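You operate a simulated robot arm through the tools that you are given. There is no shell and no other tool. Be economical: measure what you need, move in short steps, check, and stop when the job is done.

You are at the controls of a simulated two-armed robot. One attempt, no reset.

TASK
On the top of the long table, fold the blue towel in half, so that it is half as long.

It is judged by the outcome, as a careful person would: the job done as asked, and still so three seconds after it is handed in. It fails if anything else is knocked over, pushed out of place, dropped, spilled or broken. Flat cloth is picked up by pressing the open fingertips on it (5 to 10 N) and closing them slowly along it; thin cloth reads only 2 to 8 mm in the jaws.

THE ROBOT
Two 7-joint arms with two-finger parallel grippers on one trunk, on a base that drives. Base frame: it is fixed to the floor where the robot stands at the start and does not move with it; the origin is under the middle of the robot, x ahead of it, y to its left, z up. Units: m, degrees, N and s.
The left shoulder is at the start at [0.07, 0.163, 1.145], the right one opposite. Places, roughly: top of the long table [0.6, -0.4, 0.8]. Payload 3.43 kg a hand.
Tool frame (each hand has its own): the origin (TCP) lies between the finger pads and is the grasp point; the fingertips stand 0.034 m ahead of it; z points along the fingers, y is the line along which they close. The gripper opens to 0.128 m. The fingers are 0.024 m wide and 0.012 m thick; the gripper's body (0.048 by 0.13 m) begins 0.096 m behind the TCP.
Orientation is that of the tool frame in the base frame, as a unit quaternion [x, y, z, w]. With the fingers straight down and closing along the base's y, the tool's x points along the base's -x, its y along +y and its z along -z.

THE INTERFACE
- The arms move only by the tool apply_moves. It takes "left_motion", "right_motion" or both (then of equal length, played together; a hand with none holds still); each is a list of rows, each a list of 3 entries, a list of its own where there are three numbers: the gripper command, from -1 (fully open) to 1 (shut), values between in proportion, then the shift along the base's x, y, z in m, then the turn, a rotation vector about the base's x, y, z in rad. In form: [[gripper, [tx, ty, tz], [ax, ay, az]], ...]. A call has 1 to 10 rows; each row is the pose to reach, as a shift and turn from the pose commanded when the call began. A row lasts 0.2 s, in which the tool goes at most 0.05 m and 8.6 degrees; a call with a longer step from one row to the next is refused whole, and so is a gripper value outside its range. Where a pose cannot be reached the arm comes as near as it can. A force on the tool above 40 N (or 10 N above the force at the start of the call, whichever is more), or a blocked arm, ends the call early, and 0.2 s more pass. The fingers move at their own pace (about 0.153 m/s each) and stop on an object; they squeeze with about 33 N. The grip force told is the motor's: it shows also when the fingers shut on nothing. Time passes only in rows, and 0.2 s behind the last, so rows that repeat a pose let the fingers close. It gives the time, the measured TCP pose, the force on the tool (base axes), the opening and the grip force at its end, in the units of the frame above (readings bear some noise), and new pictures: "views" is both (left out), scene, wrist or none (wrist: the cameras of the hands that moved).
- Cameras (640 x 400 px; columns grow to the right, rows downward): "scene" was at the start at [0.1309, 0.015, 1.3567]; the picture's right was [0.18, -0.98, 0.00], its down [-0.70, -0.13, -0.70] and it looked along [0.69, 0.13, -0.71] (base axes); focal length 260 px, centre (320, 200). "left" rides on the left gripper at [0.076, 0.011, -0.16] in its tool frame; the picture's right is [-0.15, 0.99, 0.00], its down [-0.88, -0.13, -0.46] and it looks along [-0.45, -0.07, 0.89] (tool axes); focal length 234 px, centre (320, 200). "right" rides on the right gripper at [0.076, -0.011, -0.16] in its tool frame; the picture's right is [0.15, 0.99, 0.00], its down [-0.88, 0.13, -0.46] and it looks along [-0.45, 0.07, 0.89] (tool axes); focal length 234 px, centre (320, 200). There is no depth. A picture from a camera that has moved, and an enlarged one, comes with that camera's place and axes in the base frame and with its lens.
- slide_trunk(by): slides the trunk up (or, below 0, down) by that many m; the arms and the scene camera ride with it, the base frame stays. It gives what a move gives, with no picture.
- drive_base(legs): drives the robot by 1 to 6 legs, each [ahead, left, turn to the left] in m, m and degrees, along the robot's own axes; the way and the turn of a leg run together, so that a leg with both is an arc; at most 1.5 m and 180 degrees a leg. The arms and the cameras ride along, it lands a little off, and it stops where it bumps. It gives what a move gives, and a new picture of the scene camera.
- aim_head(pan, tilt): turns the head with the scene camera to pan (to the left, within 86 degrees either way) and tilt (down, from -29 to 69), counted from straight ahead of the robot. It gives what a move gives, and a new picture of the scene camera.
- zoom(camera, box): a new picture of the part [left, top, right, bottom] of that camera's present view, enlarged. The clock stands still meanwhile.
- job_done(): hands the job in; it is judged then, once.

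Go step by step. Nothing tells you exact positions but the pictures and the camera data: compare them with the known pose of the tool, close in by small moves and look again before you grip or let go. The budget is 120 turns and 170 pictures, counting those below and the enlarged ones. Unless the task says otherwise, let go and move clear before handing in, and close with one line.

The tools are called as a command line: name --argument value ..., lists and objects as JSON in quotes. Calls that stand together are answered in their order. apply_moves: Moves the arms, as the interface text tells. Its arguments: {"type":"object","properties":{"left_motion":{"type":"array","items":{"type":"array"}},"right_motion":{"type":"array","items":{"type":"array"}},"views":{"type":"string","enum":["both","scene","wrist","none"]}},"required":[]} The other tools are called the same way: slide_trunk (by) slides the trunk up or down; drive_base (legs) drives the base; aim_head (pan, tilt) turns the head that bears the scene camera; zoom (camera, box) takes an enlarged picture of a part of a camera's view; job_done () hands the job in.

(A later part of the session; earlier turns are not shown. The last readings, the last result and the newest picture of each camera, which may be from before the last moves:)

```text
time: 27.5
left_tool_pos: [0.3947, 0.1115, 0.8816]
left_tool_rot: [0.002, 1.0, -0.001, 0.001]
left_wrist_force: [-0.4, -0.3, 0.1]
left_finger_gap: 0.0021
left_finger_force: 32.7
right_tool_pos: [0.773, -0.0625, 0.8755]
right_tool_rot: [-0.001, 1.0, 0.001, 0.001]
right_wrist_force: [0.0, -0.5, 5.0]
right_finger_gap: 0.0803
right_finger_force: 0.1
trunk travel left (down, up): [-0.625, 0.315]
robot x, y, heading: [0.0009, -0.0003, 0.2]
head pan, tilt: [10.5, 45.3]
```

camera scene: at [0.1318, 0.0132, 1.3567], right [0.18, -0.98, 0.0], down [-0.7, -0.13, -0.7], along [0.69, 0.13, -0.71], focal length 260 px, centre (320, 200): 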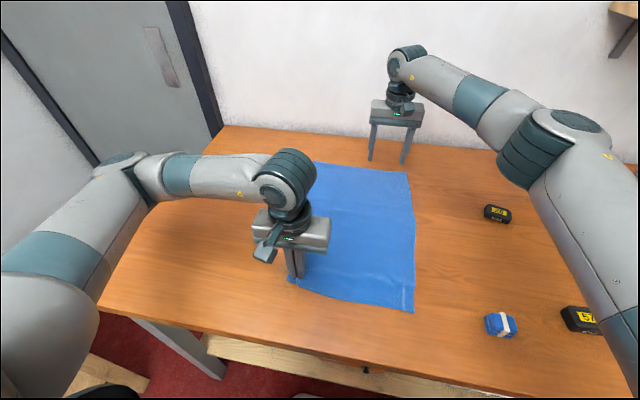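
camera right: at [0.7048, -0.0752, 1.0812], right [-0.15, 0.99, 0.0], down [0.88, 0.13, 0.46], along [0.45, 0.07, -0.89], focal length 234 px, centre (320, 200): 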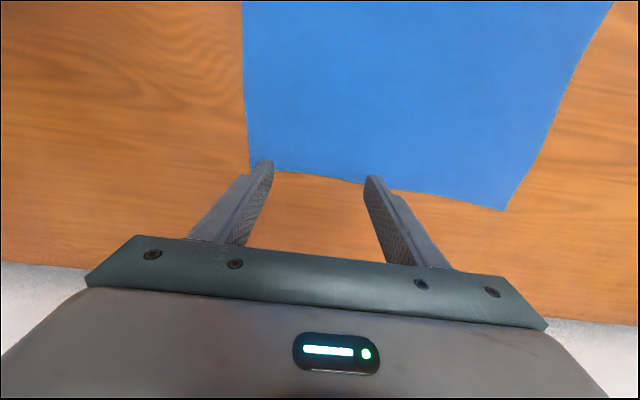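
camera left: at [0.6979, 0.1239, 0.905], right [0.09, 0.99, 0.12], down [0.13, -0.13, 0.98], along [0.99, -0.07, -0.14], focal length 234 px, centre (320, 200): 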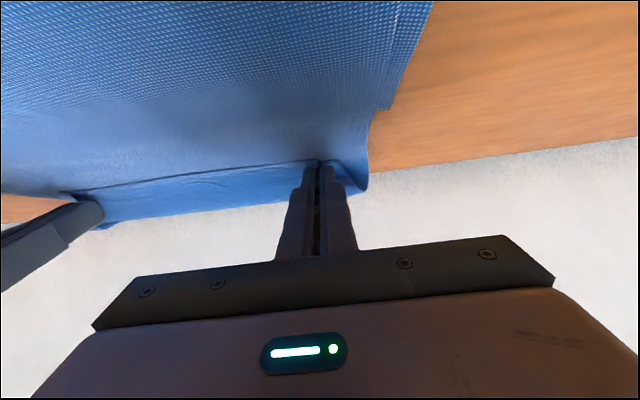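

The far edge is pinned at about 5 N, and I'll press slightly more. Now the left hand carries its corner over in an arc.

apply_moves --left_motion '[[1, [0.019, 0, 0.035], [0, 0, 0]], [1, [0.031, 0, 0.073], [0, 0, 0]], [1, [0.049, 0, 0.108], [0, -0.08, 0]], [1, [0.074, 0, 0.138], [0, -0.16, 0]], [1, [0.105, 0, 0.16], [0, -0.24, 0]], [1, [0.14, 0, 0.174], [0, -0.32, 0]], [1, [0.178, 0, 0.18], [0, -0.4, 0]], [1, [0.215, 0, 0.176], [0, -0.48, 0]], [1, [0.252, 0, 0.164], [0, -0.56, 0]], [1, [0.286, 0, 0.143], [0, -0.64, 0]]]' --right_motion '[[-0.25, [0, 0, -0.003], [0, 0, 0]], [-0.25, [0, 0, -0.003], [0, 0, 0]], [-0.25, [0, 0, -0.003], [0, 0, 0]], [-0.25, [0, 0, -0.003], [0, 0, 0]], [-0.25, [0, 0, -0.003], [0, 0, 0]], [-0.25, [0, 0, -0.003], [0, 0, 0]], [-0.25, [0, 0, -0.003], [0, 0, 0]], [-0.25, [0, 0, -0.003], [0, 0, 0]], [-0.25, [0, 0, -0.003], [0, 0, 0]], [-0.25, [0, 0, -0.003], [0, 0, 0]]]' --views "scene"

```text
time: 29.7
left_tool_pos: [0.6785, 0.1129, 1.0281]
left_tool_rot: [0.002, 0.949, 0.0, 0.316]
left_wrist_force: [0.6, 0.8, 0.7]
left_finger_gap: 0.0022
left_finger_force: 33.2
right_tool_pos: [0.7722, -0.0611, 0.8752]
right_tool_rot: [-0.001, 1.0, 0.0, 0.002]
right_wrist_force: [7.3, -2.5, 29.9]
right_finger_gap: 0.0801
right_finger_force: 0.5
trunk travel left (down, up): [-0.625, 0.315]
robot x, y, heading: [0.0, 0.0002, -0.2]
head pan, tilt: [10.5, 45.3]
camera scene: at [0.1279, 0.0154, 1.3571], right [0.18, -0.98, 0.0], down [-0.7, -0.13, -0.7], along [0.69, 0.13, -0.71], focal length 260 px, centre (320, 200)
```

scene: 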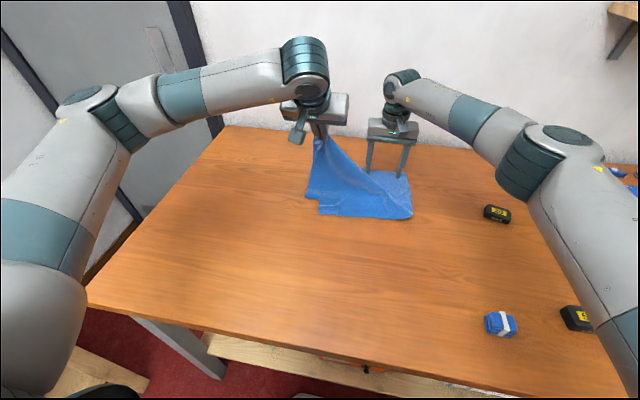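

zoom --camera "scene" --box '[270, 120, 446, 230]'

```text
3.64 times, centred on (358, 175) of scene
camera zoom: at [0.1279, 0.0154, 1.3571], right [0.18, -0.98, 0.0], down [-0.7, -0.13, -0.7], along [0.69, 0.13, -0.71], focal length 945 px, centre (182, 291)
```

zoom: 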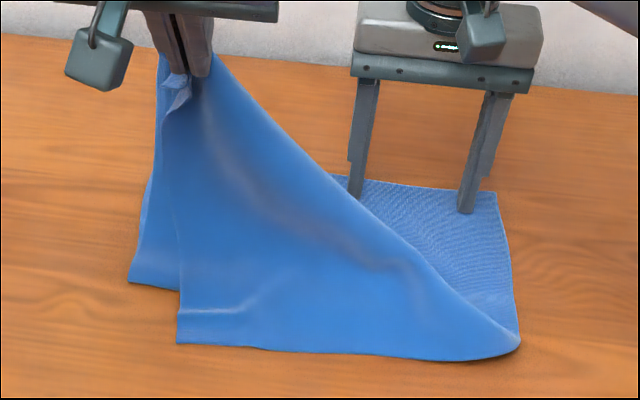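

Lifting only the left corner drew the near-right corner along diagonally. I'll take the left corner back the way it came, with the far edge still pinned, then sort out the right corner. The two-handed fold should work if the edge comes down along a 45° line, so the cloth hangs vertically and doesn't pull.

apply_moves --left_motion '[[1, [-0.034, 0, 0.021], [0, 0.08, 0]], [1, [-0.071, 0, 0.033], [0, 0.16, 0]], [1, [-0.108, 0, 0.037], [0, 0.24, 0]], [1, [-0.146, 0, 0.031], [0, 0.32, 0]], [1, [-0.181, 0, 0.017], [0, 0.4, 0]], [1, [-0.212, 0, -0.005], [0, 0.48, 0]], [1, [-0.237, 0, -0.035], [0, 0.56, 0]], [1, [-0.255, 0, -0.07], [0, 0.64, 0]], [1, [-0.27, 0, -0.108], [0, 0.64, 0]], [1, [-0.287, 0, -0.138], [0, 0.64, 0]]]' --views "scene"

zoom --camera "scene" --box '[230, 130, 470, 330]'

```text
time: 31.9
left_tool_pos: [0.3913, 0.1109, 0.8878]
left_tool_rot: [0.001, 1.0, -0.002, 0.002]
left_wrist_force: [1.9, -1.1, -1.0]
left_finger_gap: 0.0024
left_finger_force: 33.0
right_tool_pos: [0.7726, -0.0604, 0.8754]
right_tool_rot: [-0.001, 1.0, 0.0, 0.003]
right_wrist_force: [4.9, -1.4, 30.3]
right_finger_gap: 0.0804
right_finger_force: 0.1
trunk travel left (down, up): [-0.625, 0.315]
robot x, y, heading: [0.0002, 0.0002, -0.0]
head pan, tilt: [10.5, 45.3]
camera scene: at [0.1277, 0.0154, 1.3571], right [0.18, -0.98, 0.0], down [-0.7, -0.13, -0.71], along [0.69, 0.13, -0.71], focal length 260 px, centre (320, 200)
```

scene: 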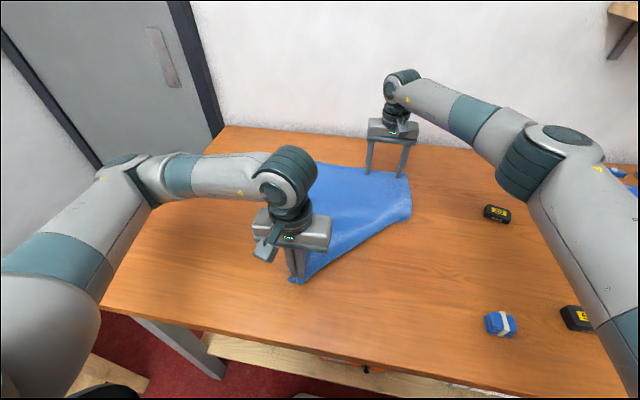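

```text
2.00 times, centred on (350, 230) of scene
camera zoom: at [0.1277, 0.0154, 1.3571], right [0.18, -0.98, 0.0], down [-0.7, -0.13, -0.71], along [0.69, 0.13, -0.71], focal length 520 px, centre (260, 140)
```

zoom: 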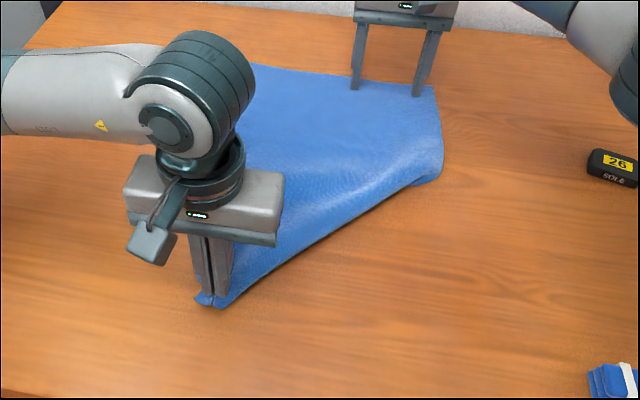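

The near-right corner is now tucked under on a diagonal. I'll finish that route: lay the left corner on the far-left and keep it pressed there. Then the right hand picks up the near-right corner and carries it to the far right.

apply_moves --left_motion '[[1, [0.02, 0, 0.035], [0, 0, 0]], [1, [0.035, 0, 0.07], [0, 0, 0]], [1, [0.055, 0, 0.105], [0, 0, 0]], [1, [0.085, 0, 0.135], [0, 0, 0]], [1, [0.12, 0, 0.155], [0, 0, 0]], [1, [0.155, 0, 0.165], [0, 0, 0]], [1, [0.195, 0, 0.165], [0, 0, 0]], [1, [0.235, 0, 0.155], [0, 0, 0]], [1, [0.27, 0, 0.14], [0, 0, 0]], [1, [0.3, 0, 0.115], [0, 0, 0]]]' --views "none"

apply_moves --left_motion '[[1, [0.03, 0.005, -0.03], [0, 0, 0]], [1, [0.055, 0.01, -0.06], [0, 0, 0]], [1, [0.075, 0.015, -0.085], [0, 0, 0]], [1, [0.09, 0.018, -0.105], [0, 0, 0]], [1, [0.09, 0.018, -0.105], [0, 0, 0]]]' --views "both"

zoom --camera "scene" --box '[260, 110, 450, 240]'

```text
time: 34.1
left_tool_pos: [0.6935, 0.1097, 1.006]
left_tool_rot: [0.001, 1.0, 0.0, 0.002]
left_wrist_force: [0.7, 0.2, -0.5]
left_finger_gap: 0.0022
left_finger_force: 32.5
right_tool_pos: [0.7719, -0.0601, 0.8751]
right_tool_rot: [-0.001, 1.0, 0.001, 0.003]
right_wrist_force: [6.7, -1.3, 29.5]
right_finger_gap: 0.0804
right_finger_force: 0.2
trunk travel left (down, up): [-0.625, 0.315]
robot x, y, heading: [0.0, 0.0002, 0.2]
head pan, tilt: [10.5, 45.3]
```

```text
time: 35.3
left_tool_pos: [0.782, 0.1289, 0.8988]
left_tool_rot: [0.001, 1.0, -0.002, 0.003]
left_wrist_force: [-0.2, -0.1, 0.7]
left_finger_gap: 0.0021
left_finger_force: 33.4
right_tool_pos: [0.7721, -0.0614, 0.8753]
right_tool_rot: [-0.001, 1.0, 0.001, 0.003]
right_wrist_force: [0.4, -1.9, 30.8]
right_finger_gap: 0.0802
right_finger_force: 0.1
trunk travel left (down, up): [-0.625, 0.315]
robot x, y, heading: [-0.0015, -0.0014, -0.4]
head pan, tilt: [10.5, 45.3]
camera scene: at [0.1269, 0.0154, 1.3571], right [0.18, -0.98, 0.0], down [-0.7, -0.13, -0.71], along [0.69, 0.13, -0.71], focal length 260 px, centre (320, 200)
camera left: at [0.7056, 0.1409, 1.0595], right [0.15, 0.99, 0.0], down [0.88, -0.13, 0.46], along [0.45, -0.07, -0.89], focal length 234 px, centre (320, 200)
```

scene: 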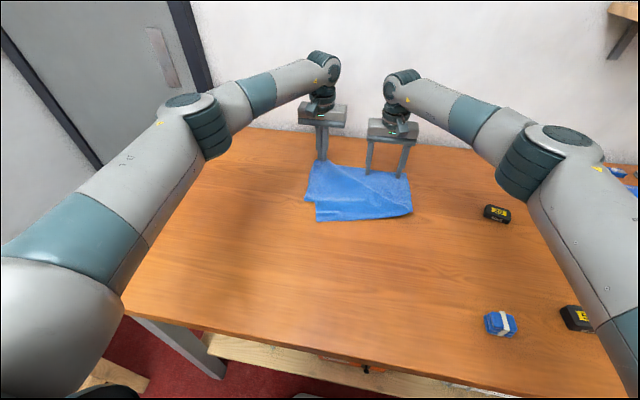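
left: 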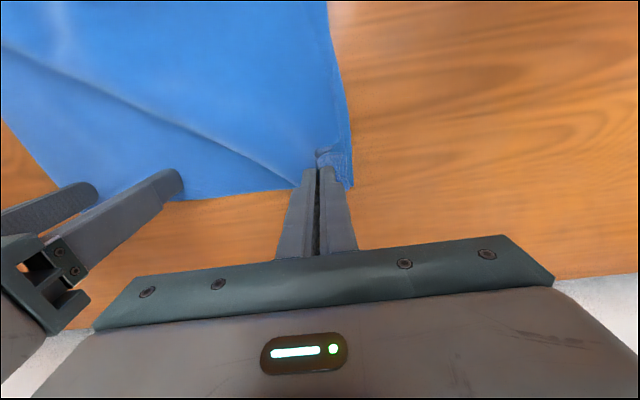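

```text
3.08 times, centred on (355, 175) of scene
camera zoom: at [0.1269, 0.0154, 1.3571], right [0.18, -0.98, 0.0], down [-0.7, -0.13, -0.71], along [0.69, 0.13, -0.71], focal length 800 px, centre (212, 277)
```

zoom: 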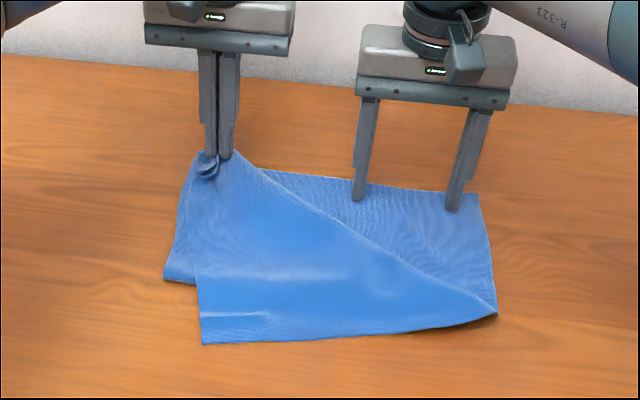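

The near-right corner now lies exposed at about (0.55, 0.10). I'll press the left hand down to hold the far-left stack, then move the right hand above that corner.

apply_moves --left_motion '[[1, [0, 0, -0.012], [0, 0, 0]], [1, [0, 0, -0.018], [0, 0, 0]], [1, [0, 0, -0.021], [0, 0, 0]], [1, [0, 0, -0.023], [0, 0, 0]], [1, [0, 0, -0.023], [0, 0, 0]]]' --views "none"

apply_moves --right_motion '[[-0.25, [0, 0, 0.04], [0, 0, 0]], [0.1, [0, 0, 0.08], [0, 0, 0]], [0.4, [-0.04, 0, 0.1], [0, 0, 0]], [0.4, [-0.08, 0, 0.1], [0, 0, 0]], [0.4, [-0.12, 0.025, 0.1], [0, 0, 0]], [0.4, [-0.155, 0.055, 0.1], [0, 0, 0]], [0.4, [-0.185, 0.09, 0.1], [0, 0, 0]], [0.4, [-0.2, 0.131, 0.09], [0, 0, 0]], [0.4, [-0.2, 0.131, 0.05], [0, 0, 0]], [0.4, [-0.2, 0.131, 0.03], [0, 0, 0]]]'

```text
time: 36.5
left_tool_pos: [0.7821, 0.1292, 0.8782]
left_tool_rot: [0.001, 1.0, -0.002, 0.002]
left_wrist_force: [0.9, 0.7, 3.1]
left_finger_gap: 0.0021
left_finger_force: 33.0
right_tool_pos: [0.7728, -0.0613, 0.874]
right_tool_rot: [-0.001, 1.0, 0.0, 0.003]
right_wrist_force: [2.3, -0.9, 29.6]
right_finger_gap: 0.0804
right_finger_force: 0.1
trunk travel left (down, up): [-0.625, 0.315]
robot x, y, heading: [-0.0013, -0.0002, -0.1]
head pan, tilt: [10.5, 45.3]
```

```text
time: 38.7
left_tool_pos: [0.7821, 0.127, 0.8779]
left_tool_rot: [0.001, 1.0, -0.001, 0.003]
left_wrist_force: [4.0, 0.6, 23.3]
left_finger_gap: 0.0023
left_finger_force: 33.7
right_tool_pos: [0.5702, 0.0695, 0.9038]
right_tool_rot: [-0.001, 1.0, 0.002, 0.001]
right_wrist_force: [-0.2, 1.1, 0.1]
right_finger_gap: 0.0385
right_finger_force: 0.0
trunk travel left (down, up): [-0.625, 0.315]
robot x, y, heading: [0.0026, 0.0, -0.1]
head pan, tilt: [10.5, 45.3]
camera scene: at [0.1285, 0.0151, 1.357], right [0.18, -0.98, 0.0], down [-0.7, -0.13, -0.7], along [0.69, 0.13, -0.71], focal length 260 px, centre (320, 200)
camera right: at [0.4945, 0.0582, 1.0637], right [-0.15, 0.99, 0.0], down [0.88, 0.13, 0.46], along [0.45, 0.07, -0.89], focal length 234 px, centre (320, 200)
```

scene: 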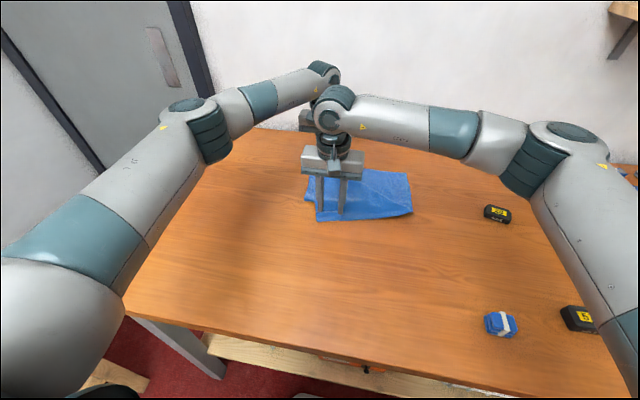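
right: 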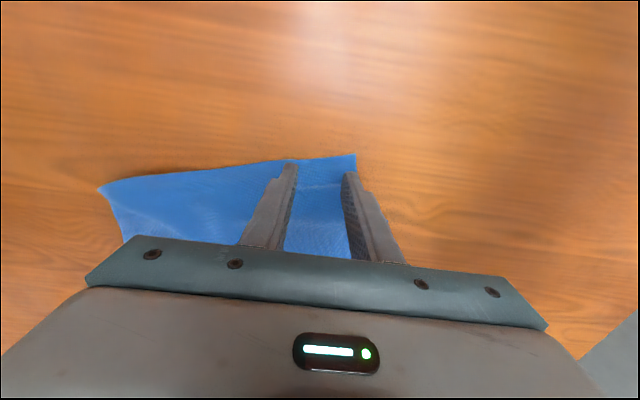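

The corner is at (0.553, 0.102). I'll shift 8 mm inward, press and pinch.

apply_moves --right_motion '[[0.4, [0, -0.008, -0.012], [0, 0, 0]], [0.4, [0, -0.008, -0.022], [0, 0, 0]], [0.4, [0, -0.008, -0.027], [0, 0, 0]], [0.4, [0, -0.008, -0.03], [0, 0, 0]], [0.4, [0, -0.008, -0.03], [0, 0, 0]]]' --views "none"

```text
time: 39.9
left_tool_pos: [0.7809, 0.1283, 0.8779]
left_tool_rot: [0.001, 1.0, -0.001, 0.002]
left_wrist_force: [3.6, 0.6, 12.6]
left_finger_gap: 0.0019
left_finger_force: 33.5
right_tool_pos: [0.5714, 0.061, 0.8749]
right_tool_rot: [-0.001, 1.0, 0.002, 0.005]
right_wrist_force: [1.2, -2.2, 30.3]
right_finger_gap: 0.0384
right_finger_force: 0.2
trunk travel left (down, up): [-0.625, 0.315]
robot x, y, heading: [-0.0028, -0.001, 0.2]
head pan, tilt: [10.5, 45.3]
```

apply_moves --right_motion '[[0.4, [0, 0, 0.002], [0, 0, 0]], [0.48, [0, 0, 0.001], [0, 0, 0]], [0.56, [0, 0, 0.001], [0, 0, 0]], [0.64, [0, 0, 0.001], [0, 0, 0]], [0.72, [0, 0, 0.001], [0, 0, 0]], [0.8, [0, 0, 0.001], [0, 0, 0]], [0.88, [0, 0, 0.001], [0, 0, 0]], [0.96, [0, 0, 0.001], [0, 0, 0]], [1, [0, 0, 0.001], [0, 0, 0]], [1, [0, 0, 0.001], [0, 0, 0]]]' --views "none"

apply_moves --right_motion '[[1, [0, -0.005, 0.02], [0, 0, 0]], [1, [0.005, -0.015, 0.05], [0, 0, 0]], [1, [0.015, -0.03, 0.08], [0, 0, 0]], [1, [0.015, -0.03, 0.08], [0, 0, 0]]]'

```text
time: 42.1
left_tool_pos: [0.782, 0.1292, 0.879]
left_tool_rot: [0.001, 1.0, -0.001, 0.003]
left_wrist_force: [-0.3, 0.1, 5.5]
left_finger_gap: 0.002
left_finger_force: 33.1
right_tool_pos: [0.5719, 0.0622, 0.875]
right_tool_rot: [-0.001, 1.0, 0.003, 0.003]
right_wrist_force: [-0.4, -1.0, 34.0]
right_finger_gap: 0.0029
right_finger_force: 33.5
trunk travel left (down, up): [-0.625, 0.315]
robot x, y, heading: [-0.0014, 0.0024, 0.3]
head pan, tilt: [10.5, 45.3]
```

```text
time: 43.1
left_tool_pos: [0.7833, 0.1284, 0.8778]
left_tool_rot: [0.0, 1.0, -0.002, 0.002]
left_wrist_force: [-1.5, -1.2, 20.2]
left_finger_gap: 0.0023
left_finger_force: 33.4
right_tool_pos: [0.5881, 0.0303, 0.9542]
right_tool_rot: [-0.001, 1.0, 0.0, 0.001]
right_wrist_force: [3.0, 0.9, -1.3]
right_finger_gap: 0.0028
right_finger_force: 33.5
trunk travel left (down, up): [-0.625, 0.315]
robot x, y, heading: [-0.0035, -0.0003, -0.1]
head pan, tilt: [10.5, 45.3]
camera scene: at [0.1288, 0.0149, 1.3569], right [0.18, -0.98, 0.0], down [-0.7, -0.13, -0.7], along [0.69, 0.13, -0.71], focal length 260 px, centre (320, 200)
camera right: at [0.5119, 0.0198, 1.1155], right [-0.15, 0.99, 0.0], down [0.88, 0.13, 0.46], along [0.45, 0.07, -0.89], focal length 234 px, centre (320, 200)
```

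scene: 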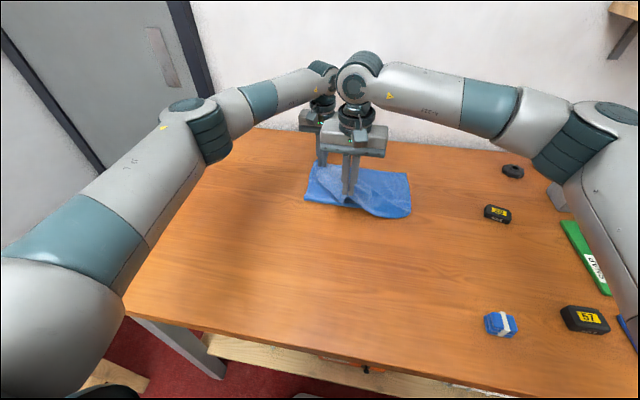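
right: 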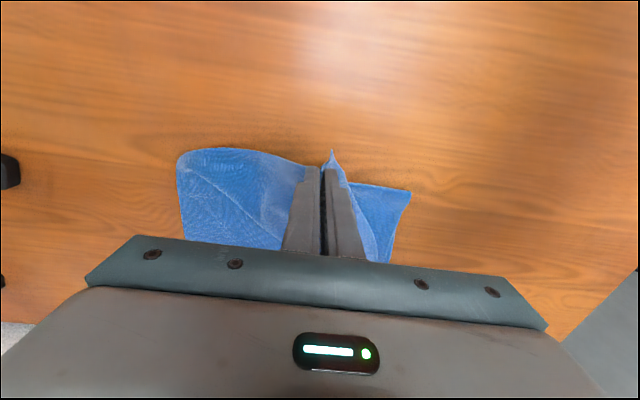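

The corner is gripped. I'll carry it over the diagonal to the far-right corner.

apply_moves --right_motion '[[1, [0.02, -0.03, 0.02], [0, 0, 0]], [1, [0.045, -0.06, 0.035], [0, 0, 0]], [1, [0.075, -0.085, 0.04], [0, 0, 0]], [1, [0.105, -0.105, 0.035], [0, 0, 0]], [1, [0.135, -0.12, 0.02], [0, 0, 0]], [1, [0.16, -0.13, 0], [0, 0, 0]], [1, [0.18, -0.138, -0.025], [0, 0, 0]], [1, [0.18, -0.138, -0.025], [0, 0, 0]]]'

zoom --camera "scene" --box '[260, 110, 450, 240]'

```text
time: 44.9
left_tool_pos: [0.7835, 0.1278, 0.8764]
left_tool_rot: [0.001, 1.0, -0.001, 0.001]
left_wrist_force: [-2.3, -12.5, 18.6]
left_finger_gap: 0.0025
left_finger_force: 33.1
right_tool_pos: [0.7649, -0.1056, 0.9272]
right_tool_rot: [-0.001, 1.0, 0.001, 0.001]
right_wrist_force: [0.6, 9.7, -2.2]
right_finger_gap: 0.003
right_finger_force: 32.8
trunk travel left (down, up): [-0.625, 0.315]
robot x, y, heading: [0.0003, -0.0015, 0.2]
head pan, tilt: [10.5, 45.3]
camera scene: at [0.1286, 0.014, 1.3569], right [0.18, -0.98, 0.0], down [-0.7, -0.13, -0.7], along [0.69, 0.13, -0.71], focal length 260 px, centre (320, 200)
camera right: at [0.6894, -0.1184, 1.0881], right [-0.15, 0.99, 0.0], down [0.88, 0.13, 0.46], along [0.45, 0.07, -0.89], focal length 234 px, centre (320, 200)
```

scene: 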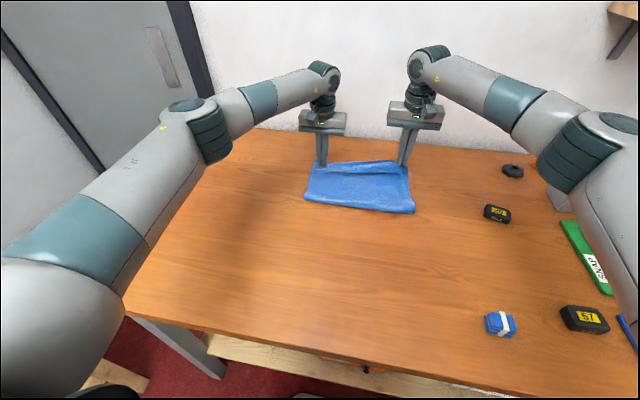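
right: 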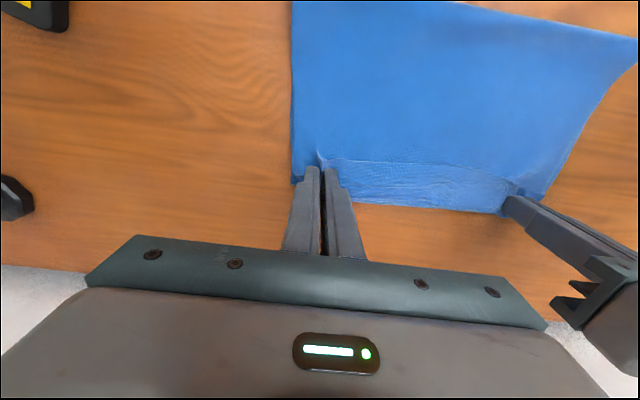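

```text
3.08 times, centred on (355, 175) of scene
camera zoom: at [0.1286, 0.014, 1.3569], right [0.18, -0.98, 0.0], down [-0.7, -0.13, -0.7], along [0.69, 0.13, -0.71], focal length 800 px, centre (212, 277)
```

zoom: 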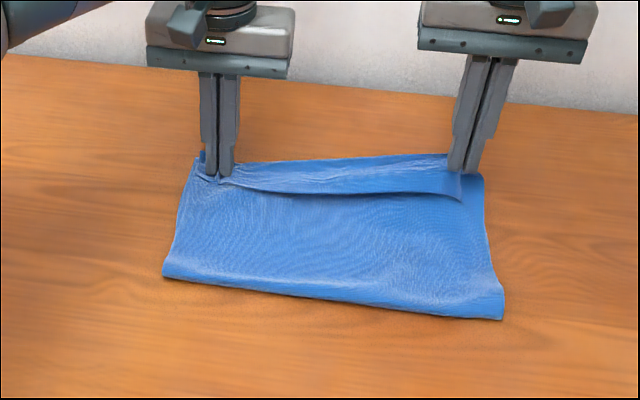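

This is now a proper fold; the top hem just trails the bottom edge (0.81) by about 4–5 cm. I'll put the right corner a bit farther forward and press it, then nudge the left one.

apply_moves --right_motion '[[1, [0.02, 0.003, 0.003], [0, 0, 0]], [1, [0.045, 0.004, -0.005], [0, 0, 0]], [1, [0.055, 0.004, -0.02], [0, 0, 0]], [1, [0.052, 0.004, -0.037], [0, 0, 0]], [1, [0.047, 0.004, -0.048], [0, 0, 0]], [1, [0.047, 0.004, -0.052], [0, 0, 0]], [1, [0.047, 0.004, -0.052], [0, 0, 0]]]' --views "none"

apply_moves --left_motion '[[1, [0, 0, 0.015], [0, 0, 0]], [1, [0.01, 0, 0.03], [0, 0, 0]], [1, [0.03, 0, 0.035], [0, 0, 0]], [1, [0.05, 0, 0.025], [0, 0, 0]], [1, [0.05, 0, 0.01], [0, 0, 0]], [1, [0.043, 0, 0.0], [0, 0, 0]], [1, [0.043, 0, 0.0], [0, 0, 0]]]' --views "both"

zoom --camera "scene" --box '[260, 110, 450, 240]'

```text
time: 46.5
left_tool_pos: [0.7849, 0.1296, 0.8782]
left_tool_rot: [0.002, 1.0, -0.001, 0.002]
left_wrist_force: [2.8, -4.0, 16.5]
left_finger_gap: 0.002
left_finger_force: 33.5
right_tool_pos: [0.8139, -0.1025, 0.8777]
right_tool_rot: [-0.001, 1.0, 0.002, 0.003]
right_wrist_force: [0.5, 3.3, 4.8]
right_finger_gap: 0.0029
right_finger_force: 33.2
trunk travel left (down, up): [-0.625, 0.315]
robot x, y, heading: [0.0012, 0.0006, 0.2]
head pan, tilt: [10.5, 45.3]
```

```text
time: 48.1
left_tool_pos: [0.8269, 0.1297, 0.8768]
left_tool_rot: [0.001, 1.0, -0.002, 0.002]
left_wrist_force: [2.4, 0.9, 9.7]
left_finger_gap: 0.002
left_finger_force: 32.5
left hand out of reach, approached as far as the arm can: row 4, 5
right_tool_pos: [0.8133, -0.1011, 0.8773]
right_tool_rot: [-0.002, 1.0, 0.001, 0.001]
right_wrist_force: [2.3, 0.0, 9.8]
right_finger_gap: 0.0028
right_finger_force: 33.5
trunk travel left (down, up): [-0.625, 0.315]
robot x, y, heading: [0.0002, -0.0003, -0.0]
head pan, tilt: [10.5, 45.3]
camera scene: at [0.1288, 0.0152, 1.357], right [0.18, -0.98, 0.0], down [-0.7, -0.13, -0.7], along [0.69, 0.13, -0.71], focal length 260 px, centre (320, 200)
camera left: at [0.7501, 0.1404, 1.0368], right [0.15, 0.99, 0.0], down [0.88, -0.13, 0.46], along [0.45, -0.07, -0.89], focal length 234 px, centre (320, 200)
```

scene: 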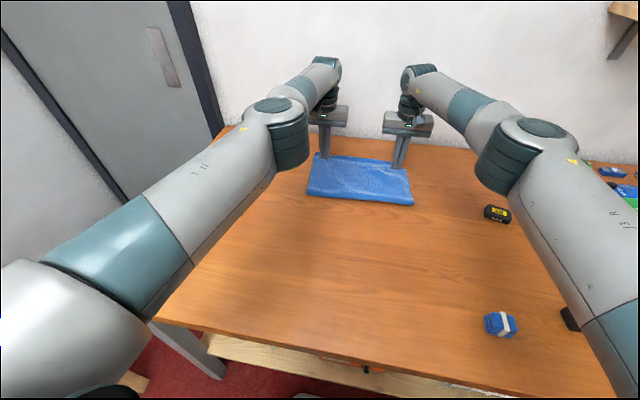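
left: 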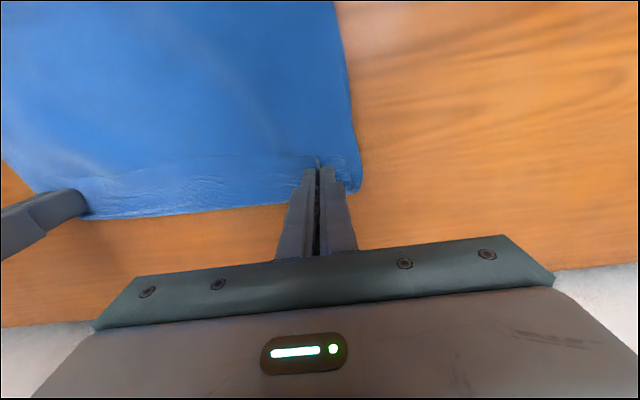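

```text
3.08 times, centred on (355, 175) of scene
camera zoom: at [0.1288, 0.0152, 1.357], right [0.18, -0.98, 0.0], down [-0.7, -0.13, -0.7], along [0.69, 0.13, -0.71], focal length 800 px, centre (212, 277)
```

zoom: 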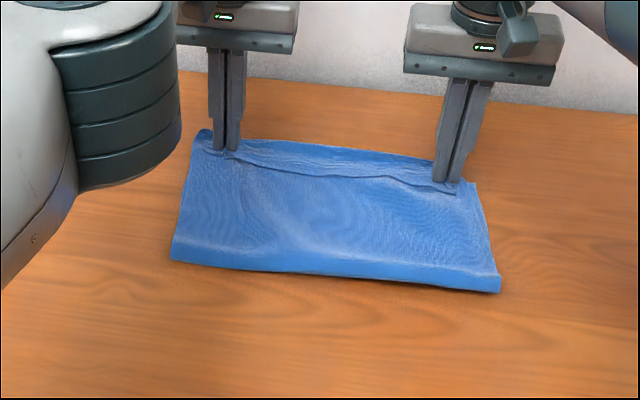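

The gap is now about 5 cm, partly hem curled at the grips. I'll release both hands gently, lift away and see how it settles.

apply_moves --left_motion '[[0.8, [0, 0, 0.001], [0, 0, 0]], [0.6, [0, 0, 0.001], [0, 0, 0]], [0.4, [0, 0, 0.002], [0, 0, 0]], [0.4, [-0.01, 0, 0.02], [0, 0, 0]], [0.4, [-0.03, 0, 0.05], [0, 0, 0]], [0.4, [-0.06, 0, 0.08], [0, 0, 0]], [0.4, [-0.1, 0, 0.1], [0, 0, 0]], [0.4, [-0.14, 0.01, 0.11], [0, 0, 0]], [0.4, [-0.18, 0.03, 0.11], [0, 0, 0]], [0.4, [-0.22, 0.05, 0.11], [0, 0, 0]]]' --right_motion '[[0.8, [0, 0, 0.001], [0, 0, 0]], [0.6, [0, 0, 0.001], [0, 0, 0]], [0.4, [0, 0, 0.002], [0, 0, 0]], [0.4, [-0.01, 0, 0.02], [0, 0, 0]], [0.4, [-0.03, 0, 0.05], [0, 0, 0]], [0.4, [-0.06, 0, 0.08], [0, 0, 0]], [0.4, [-0.1, 0, 0.1], [0, 0, 0]], [0.4, [-0.14, -0.01, 0.11], [0, 0, 0]], [0.4, [-0.18, -0.03, 0.11], [0, 0, 0]], [0.4, [-0.22, -0.05, 0.11], [0, 0, 0]]]'

zoom --camera "scene" --box '[260, 110, 450, 240]'

```text
time: 50.3
left_tool_pos: [0.6441, 0.2082, 0.9884]
left_tool_rot: [-0.087, 0.996, -0.011, -0.016]
left_wrist_force: [-6.3, -3.9, 0.0]
left_finger_gap: 0.0384
left_finger_force: 0.0
left hand out of reach, approached as far as the arm can: row 4, 5, 6, 7
right_tool_pos: [0.594, -0.1537, 0.9881]
right_tool_rot: [-0.001, 1.0, 0.002, 0.001]
right_wrist_force: [0.7, -0.6, -0.2]
right_finger_gap: 0.0385
right_finger_force: 0.1
trunk travel left (down, up): [-0.625, 0.315]
robot x, y, heading: [-0.0025, 0.0025, -0.2]
head pan, tilt: [10.5, 45.3]
camera scene: at [0.1298, 0.013, 1.3569], right [0.18, -0.98, 0.0], down [-0.7, -0.13, -0.7], along [0.69, 0.13, -0.71], focal length 260 px, centre (320, 200)
camera right: at [0.518, -0.1658, 1.1482], right [-0.15, 0.99, 0.0], down [0.88, 0.13, 0.46], along [0.45, 0.07, -0.89], focal length 234 px, centre (320, 200)
camera left: at [0.5716, 0.2103, 1.1498], right [-0.03, 1.0, -0.03], down [0.9, 0.03, 0.43], along [0.43, -0.01, -0.9], focal length 234 px, centre (320, 200)
```

scene: 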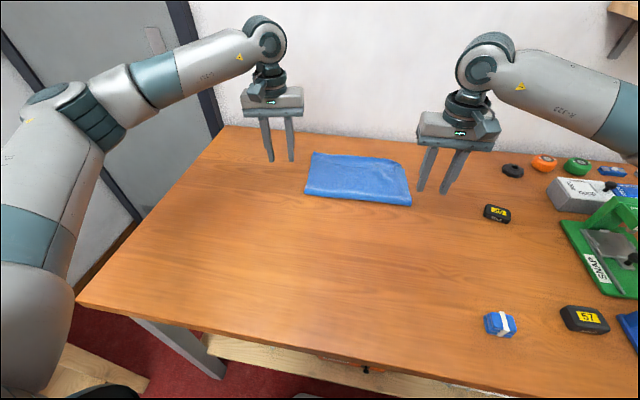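
right: 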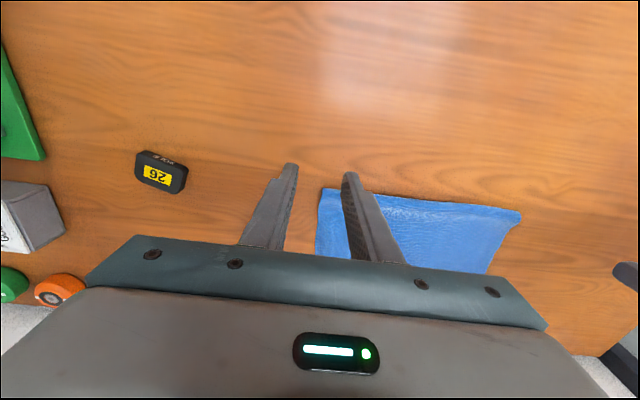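
left: 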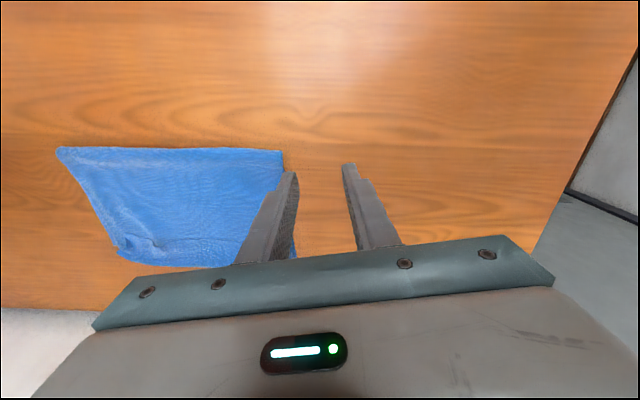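

```text
3.08 times, centred on (355, 175) of scene
camera zoom: at [0.1298, 0.013, 1.3569], right [0.18, -0.98, 0.0], down [-0.7, -0.13, -0.7], along [0.69, 0.13, -0.71], focal length 800 px, centre (212, 277)
```

zoom: 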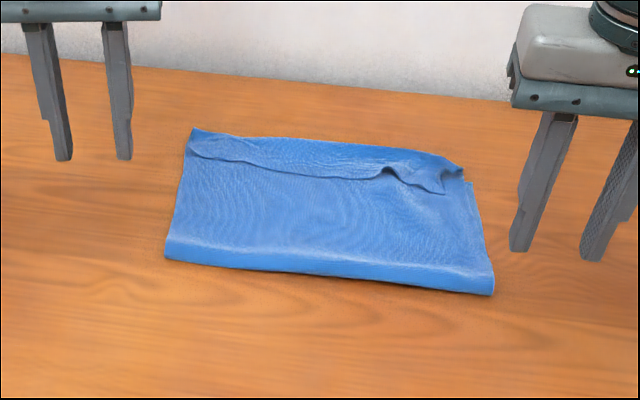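

zoom --camera "scene" --box '[300, 145, 420, 210]'

zoom --camera "left" --box '[40, 130, 300, 290]'

```text
5.33 times, centred on (360, 178) of scene
camera zoom: at [0.1298, 0.013, 1.3569], right [0.18, -0.98, 0.0], down [-0.7, -0.13, -0.7], along [0.69, 0.13, -0.71], focal length 1387 px, centre (107, 320)
```

zoom: 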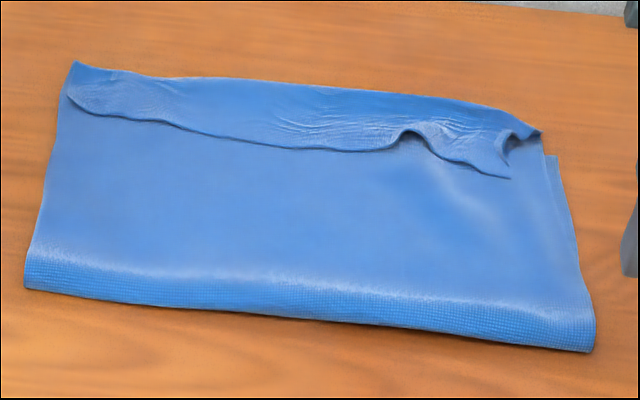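

```text
2.46 times, centred on (170, 210) of left
camera zoom: at [0.5716, 0.2103, 1.1498], right [-0.03, 1.0, -0.03], down [0.9, 0.03, 0.43], along [0.43, -0.01, -0.9], focal length 576 px, centre (689, 175)
```

zoom: 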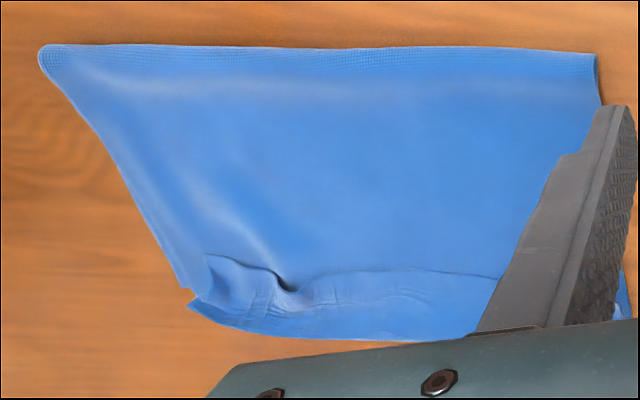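

The top layer reaches past the bottom edge, with its last 4–5 cm flipped back on top. It is also near the limit of reach. First I'll settle the left arm and hover both hands over the stack, to press lightly and draw the towel back toward me.

apply_moves --left_motion '[[0.4, [0, 0, 0.02], [0, 0, 0]], [0.4, [0, 0, 0.02], [0, 0, 0]], [0.4, [0, 0, 0.02], [0, 0, 0]]]' --right_motion '[[0.4, [0, 0, 0.0], [0, 0, 0]], [0.4, [0, 0, 0], [0, 0, 0]], [0.4, [0, 0, 0], [0, 0, 0]]]' --views "none"

```text
time: 51.1
left_tool_pos: [0.6038, 0.181, 1.0054]
left_tool_rot: [0.0, 1.0, -0.002, 0.001]
left_wrist_force: [0.5, -0.7, 0.8]
left_finger_gap: 0.0384
left_finger_force: 0.0
right_tool_pos: [0.5966, -0.1511, 0.9878]
right_tool_rot: [-0.001, 1.0, 0.001, 0.001]
right_wrist_force: [1.1, 0.1, -0.2]
right_finger_gap: 0.0385
right_finger_force: 0.1
trunk travel left (down, up): [-0.625, 0.315]
robot x, y, heading: [0.0009, -0.0005, -0.0]
head pan, tilt: [10.5, 45.3]
```

apply_moves --left_motion '[[0.2, [0.03, -0.02, -0.005], [0, 0, 0]], [0.2, [0.06, -0.045, -0.01], [0, 0, 0]], [0.2, [0.09, -0.065, -0.02], [0, 0, 0]], [0.2, [0.12, -0.085, -0.04], [0, 0, 0]], [0.2, [0.136, -0.096, -0.075], [0, 0, 0]], [0.2, [0.136, -0.096, -0.105], [0, 0, 0]], [0.2, [0.136, -0.096, -0.118], [0, 0, 0]], [0.2, [0.136, -0.096, -0.126], [0, 0, 0]], [0.2, [0.136, -0.096, -0.126], [0, 0, 0]]]' --right_motion '[[0.2, [0.03, 0.014, 0.005], [0, 0, 0]], [0.2, [0.06, 0.028, 0.005], [0, 0, 0]], [0.2, [0.09, 0.044, -0.005], [0, 0, 0]], [0.2, [0.12, 0.058, -0.02], [0, 0, 0]], [0.2, [0.143, 0.066, -0.06], [0, 0, 0]], [0.2, [0.143, 0.066, -0.088], [0, 0, 0]], [0.2, [0.143, 0.066, -0.1], [0, 0, 0]], [0.2, [0.143, 0.066, -0.108], [0, 0, 0]], [0.2, [0.143, 0.066, -0.108], [0, 0, 0]]]' --views "none"

```text
time: 53.1
left_tool_pos: [0.7419, 0.0827, 0.8793]
left_tool_rot: [0.001, 1.0, -0.001, 0.001]
left_wrist_force: [-0.2, -0.2, -0.4]
left_finger_gap: 0.0512
left_finger_force: 0.0
right_tool_pos: [0.7388, -0.0863, 0.877]
right_tool_rot: [-0.001, 1.0, 0.001, 0.001]
right_wrist_force: [0.4, 0.5, -0.9]
right_finger_gap: 0.0513
right_finger_force: 0.0
trunk travel left (down, up): [-0.625, 0.315]
robot x, y, heading: [-0.0004, -0.0022, -0.1]
head pan, tilt: [10.5, 45.3]
```

apply_moves --left_motion '[[0.2, [0, 0, -0.003], [0, 0, 0]], [0.2, [0, 0, -0.004], [0, 0, 0]], [0.2, [0, 0, -0.004], [0, 0, 0]]]' --right_motion '[[0.2, [0, 0, -0.001], [0, 0, 0]], [0.2, [0, 0, -0.002], [0, 0, 0]], [0.2, [0, 0, -0.002], [0, 0, 0]]]' --views "none"

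```text
time: 53.9
left_tool_pos: [0.7431, 0.0824, 0.8775]
left_tool_rot: [0.001, 1.0, -0.001, 0.0]
left_wrist_force: [0.6, -0.4, 2.4]
left_finger_gap: 0.051
left_finger_force: 0.1
right_tool_pos: [0.7388, -0.0861, 0.8756]
right_tool_rot: [-0.001, 1.0, 0.002, 0.001]
right_wrist_force: [0.9, -0.3, 1.9]
right_finger_gap: 0.0514
right_finger_force: 0.0
trunk travel left (down, up): [-0.625, 0.315]
robot x, y, heading: [0.001, -0.0026, -0.2]
head pan, tilt: [10.5, 45.3]
```

Light contact, so I'll add a touch more press and drag back 0.10 m.

apply_moves --left_motion '[[0.2, [0, 0, -0.002], [0, 0, 0]], [0.2, [-0.015, 0, -0.002], [0, 0, 0]], [0.2, [-0.03, 0, -0.002], [0, 0, 0]], [0.2, [-0.045, 0, -0.002], [0, 0, 0]], [0.2, [-0.06, 0, -0.002], [0, 0, 0]], [0.2, [-0.08, 0, -0.002], [0, 0, 0]], [0.2, [-0.1, 0, -0.002], [0, 0, 0]], [0.2, [-0.1, 0, 0.01], [0, 0, 0]], [0.2, [-0.1, 0, 0.05], [0, 0, 0]], [0.2, [-0.12, 0.02, 0.09], [0, 0, 0]]]' --right_motion '[[0.2, [0, 0, -0.002], [0, 0, 0]], [0.2, [-0.015, 0, -0.002], [0, 0, 0]], [0.2, [-0.03, 0, -0.002], [0, 0, 0]], [0.2, [-0.045, 0, -0.002], [0, 0, 0]], [0.2, [-0.06, 0, -0.002], [0, 0, 0]], [0.2, [-0.08, 0, -0.002], [0, 0, 0]], [0.2, [-0.1, 0, -0.002], [0, 0, 0]], [0.2, [-0.1, 0, 0.01], [0, 0, 0]], [0.2, [-0.1, 0, 0.05], [0, 0, 0]], [0.2, [-0.12, -0.02, 0.09], [0, 0, 0]]]' --views "scene"

zoom --camera "scene" --box '[280, 130, 440, 240]'

```text
time: 56.1
left_tool_pos: [0.6229, 0.1021, 0.967]
left_tool_rot: [0.001, 1.0, -0.001, 0.0]
left_wrist_force: [-0.2, -0.2, 1.2]
left_finger_gap: 0.0511
left_finger_force: 0.1
right_tool_pos: [0.6142, -0.1059, 0.9657]
right_tool_rot: [-0.001, 1.0, 0.001, 0.0]
right_wrist_force: [0.5, -0.1, 0.1]
right_finger_gap: 0.0511
right_finger_force: 0.0
trunk travel left (down, up): [-0.625, 0.315]
robot x, y, heading: [-0.0, 0.0005, 0.0]
head pan, tilt: [10.5, 45.3]
camera scene: at [0.1285, 0.015, 1.3567], right [0.18, -0.98, 0.0], down [-0.7, -0.13, -0.7], along [0.69, 0.13, -0.71], focal length 260 px, centre (320, 200)
```

scene: 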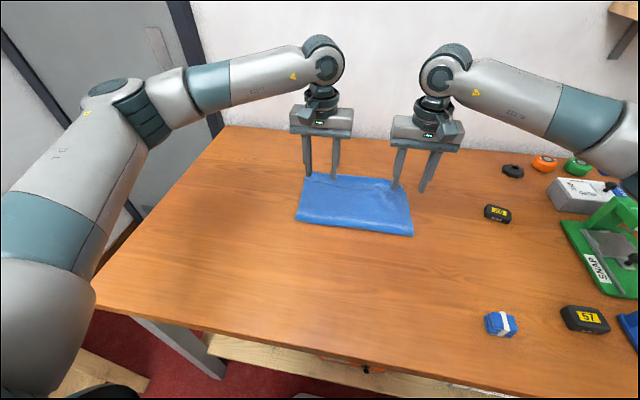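

```text
3.64 times, centred on (360, 185) of scene
camera zoom: at [0.1285, 0.015, 1.3567], right [0.18, -0.98, 0.0], down [-0.7, -0.13, -0.7], along [0.69, 0.13, -0.71], focal length 945 px, centre (174, 254)
```

zoom: 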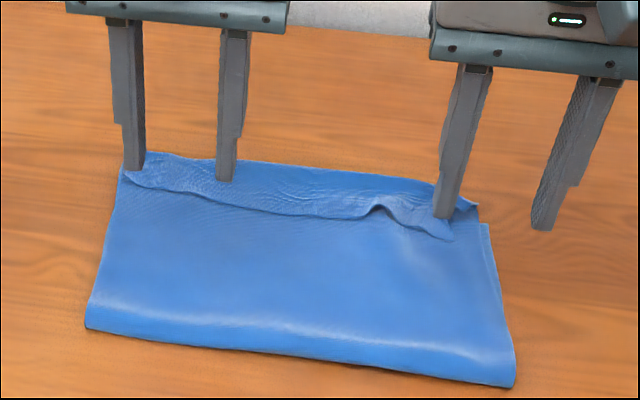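

It moved back as a unit: fold at ≈0.55, crease at ≈0.75, with the flipped hem lying back to ≈0.70. Next I'll pinch that flipped hem with both hands to lift it and lay it properly.

apply_moves --left_motion '[[0.3, [0.03, 0.01, 0.0], [0, 0, 0]], [0.4, [0.065, 0.02, -0.01], [0, 0, 0]], [0.4, [0.095, 0.023, -0.03], [0, 0, 0]], [0.4, [0.099, 0.023, -0.06], [0, 0, 0]], [0.4, [0.099, 0.023, -0.077], [0, 0, 0]], [0.4, [0.099, 0.023, -0.077], [0, 0, 0]]]' --right_motion '[[0.3, [0.03, 0.015, 0.0], [0, 0, 0]], [0.4, [0.065, 0.03, -0.01], [0, 0, 0]], [0.4, [0.1, 0.044, -0.03], [0, 0, 0]], [0.4, [0.106, 0.044, -0.06], [0, 0, 0]], [0.4, [0.106, 0.044, -0.076], [0, 0, 0]], [0.4, [0.106, 0.044, -0.076], [0, 0, 0]]]' --views "wrist"

```text
time: 57.5
left_tool_pos: [0.7216, 0.1246, 0.8871]
left_tool_rot: [0.001, 1.0, -0.001, 0.001]
left_wrist_force: [0.5, 0.5, -0.6]
left_finger_gap: 0.0385
left_finger_force: 0.1
right_tool_pos: [0.7241, -0.063, 0.8884]
right_tool_rot: [-0.001, 1.0, 0.002, 0.001]
right_wrist_force: [0.1, 0.7, -0.1]
right_finger_gap: 0.0383
right_finger_force: 0.1
trunk travel left (down, up): [-0.625, 0.315]
robot x, y, heading: [-0.0014, -0.0023, 0.0]
head pan, tilt: [10.5, 45.3]
camera right: at [0.6487, -0.0748, 1.0497], right [-0.15, 0.99, 0.0], down [0.88, 0.13, 0.46], along [0.45, 0.07, -0.89], focal length 234 px, centre (320, 200)
camera left: at [0.6447, 0.1365, 1.0465], right [0.15, 0.99, 0.0], down [0.88, -0.13, 0.46], along [0.45, -0.07, -0.89], focal length 234 px, centre (320, 200)
```

right: 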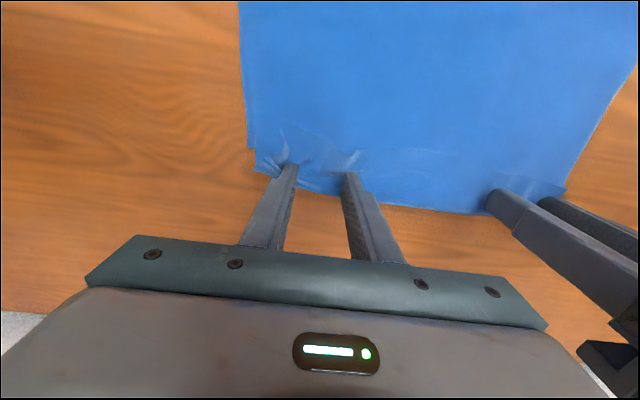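
left: 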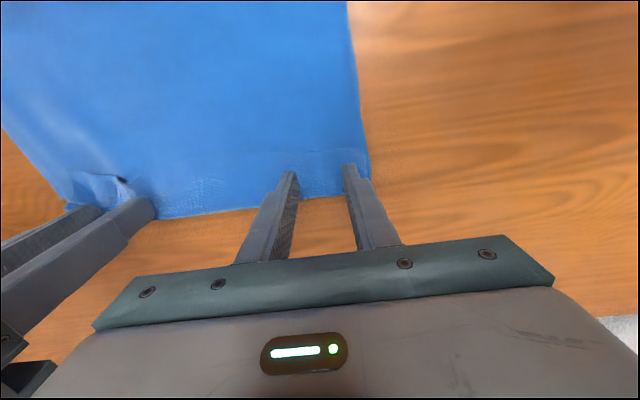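

zoom --camera "left" --box '[60, 100, 380, 270]'

zoom --camera "right" --box '[230, 100, 550, 270]'

```text
2.00 times, centred on (220, 185) of left
camera zoom: at [0.6447, 0.1365, 1.0465], right [0.15, 0.99, 0.0], down [0.88, -0.13, 0.46], along [0.45, -0.07, -0.89], focal length 468 px, centre (520, 230)
```

zoom: 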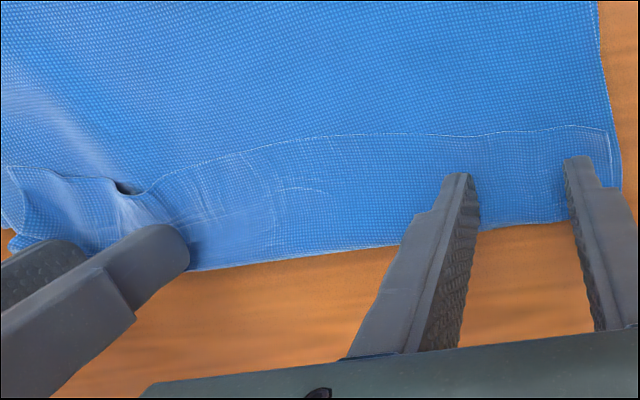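

```text
2.00 times, centred on (390, 185) of right
camera zoom: at [0.6487, -0.0748, 1.0497], right [-0.15, 0.99, 0.0], down [0.88, 0.13, 0.46], along [0.45, 0.07, -0.89], focal length 468 px, centre (180, 230)
```

zoom: 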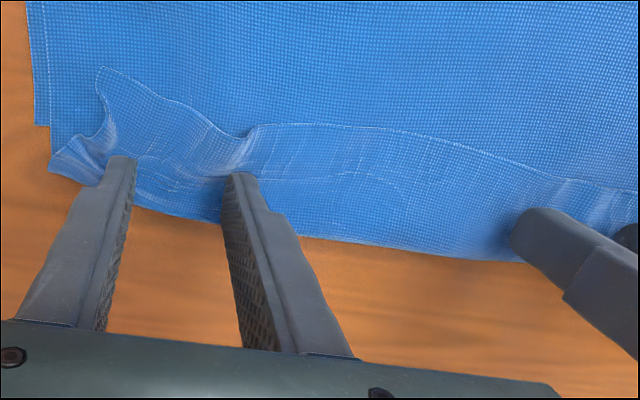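

The flap is clear: hem at ≈0.697, crease at ≈0.745. I'll shift 1 cm toward the hem, touch lightly and pinch.

apply_moves --left_motion '[[0.4, [-0.01, 0, -0.004], [0, 0, 0]], [0.4, [-0.01, 0, -0.008], [0, 0, 0]], [0.4, [-0.01, 0, -0.01], [0, 0, 0]], [0.4, [-0.01, 0, -0.011], [0, 0, 0]], [0.4, [-0.01, 0, -0.011], [0, 0, 0]]]' --right_motion '[[0.4, [-0.013, 0, -0.004], [0, 0, 0]], [0.4, [-0.013, 0, -0.008], [0, 0, 0]], [0.4, [-0.013, 0, -0.011], [0, 0, 0]], [0.4, [-0.013, 0, -0.012], [0, 0, 0]], [0.4, [-0.013, 0, -0.012], [0, 0, 0]]]' --views "none"

```text
time: 58.7
left_tool_pos: [0.7114, 0.125, 0.8771]
left_tool_rot: [0.001, 1.0, -0.001, 0.001]
left_wrist_force: [0.1, -0.7, 1.9]
left_finger_gap: 0.0382
left_finger_force: 0.1
right_tool_pos: [0.7105, -0.0625, 0.8785]
right_tool_rot: [0.0, 1.0, 0.001, 0.0]
right_wrist_force: [0.5, -0.4, 0.9]
right_finger_gap: 0.0382
right_finger_force: 0.0
trunk travel left (down, up): [-0.625, 0.315]
robot x, y, heading: [0.0025, 0.0007, -0.1]
head pan, tilt: [10.5, 45.3]
```

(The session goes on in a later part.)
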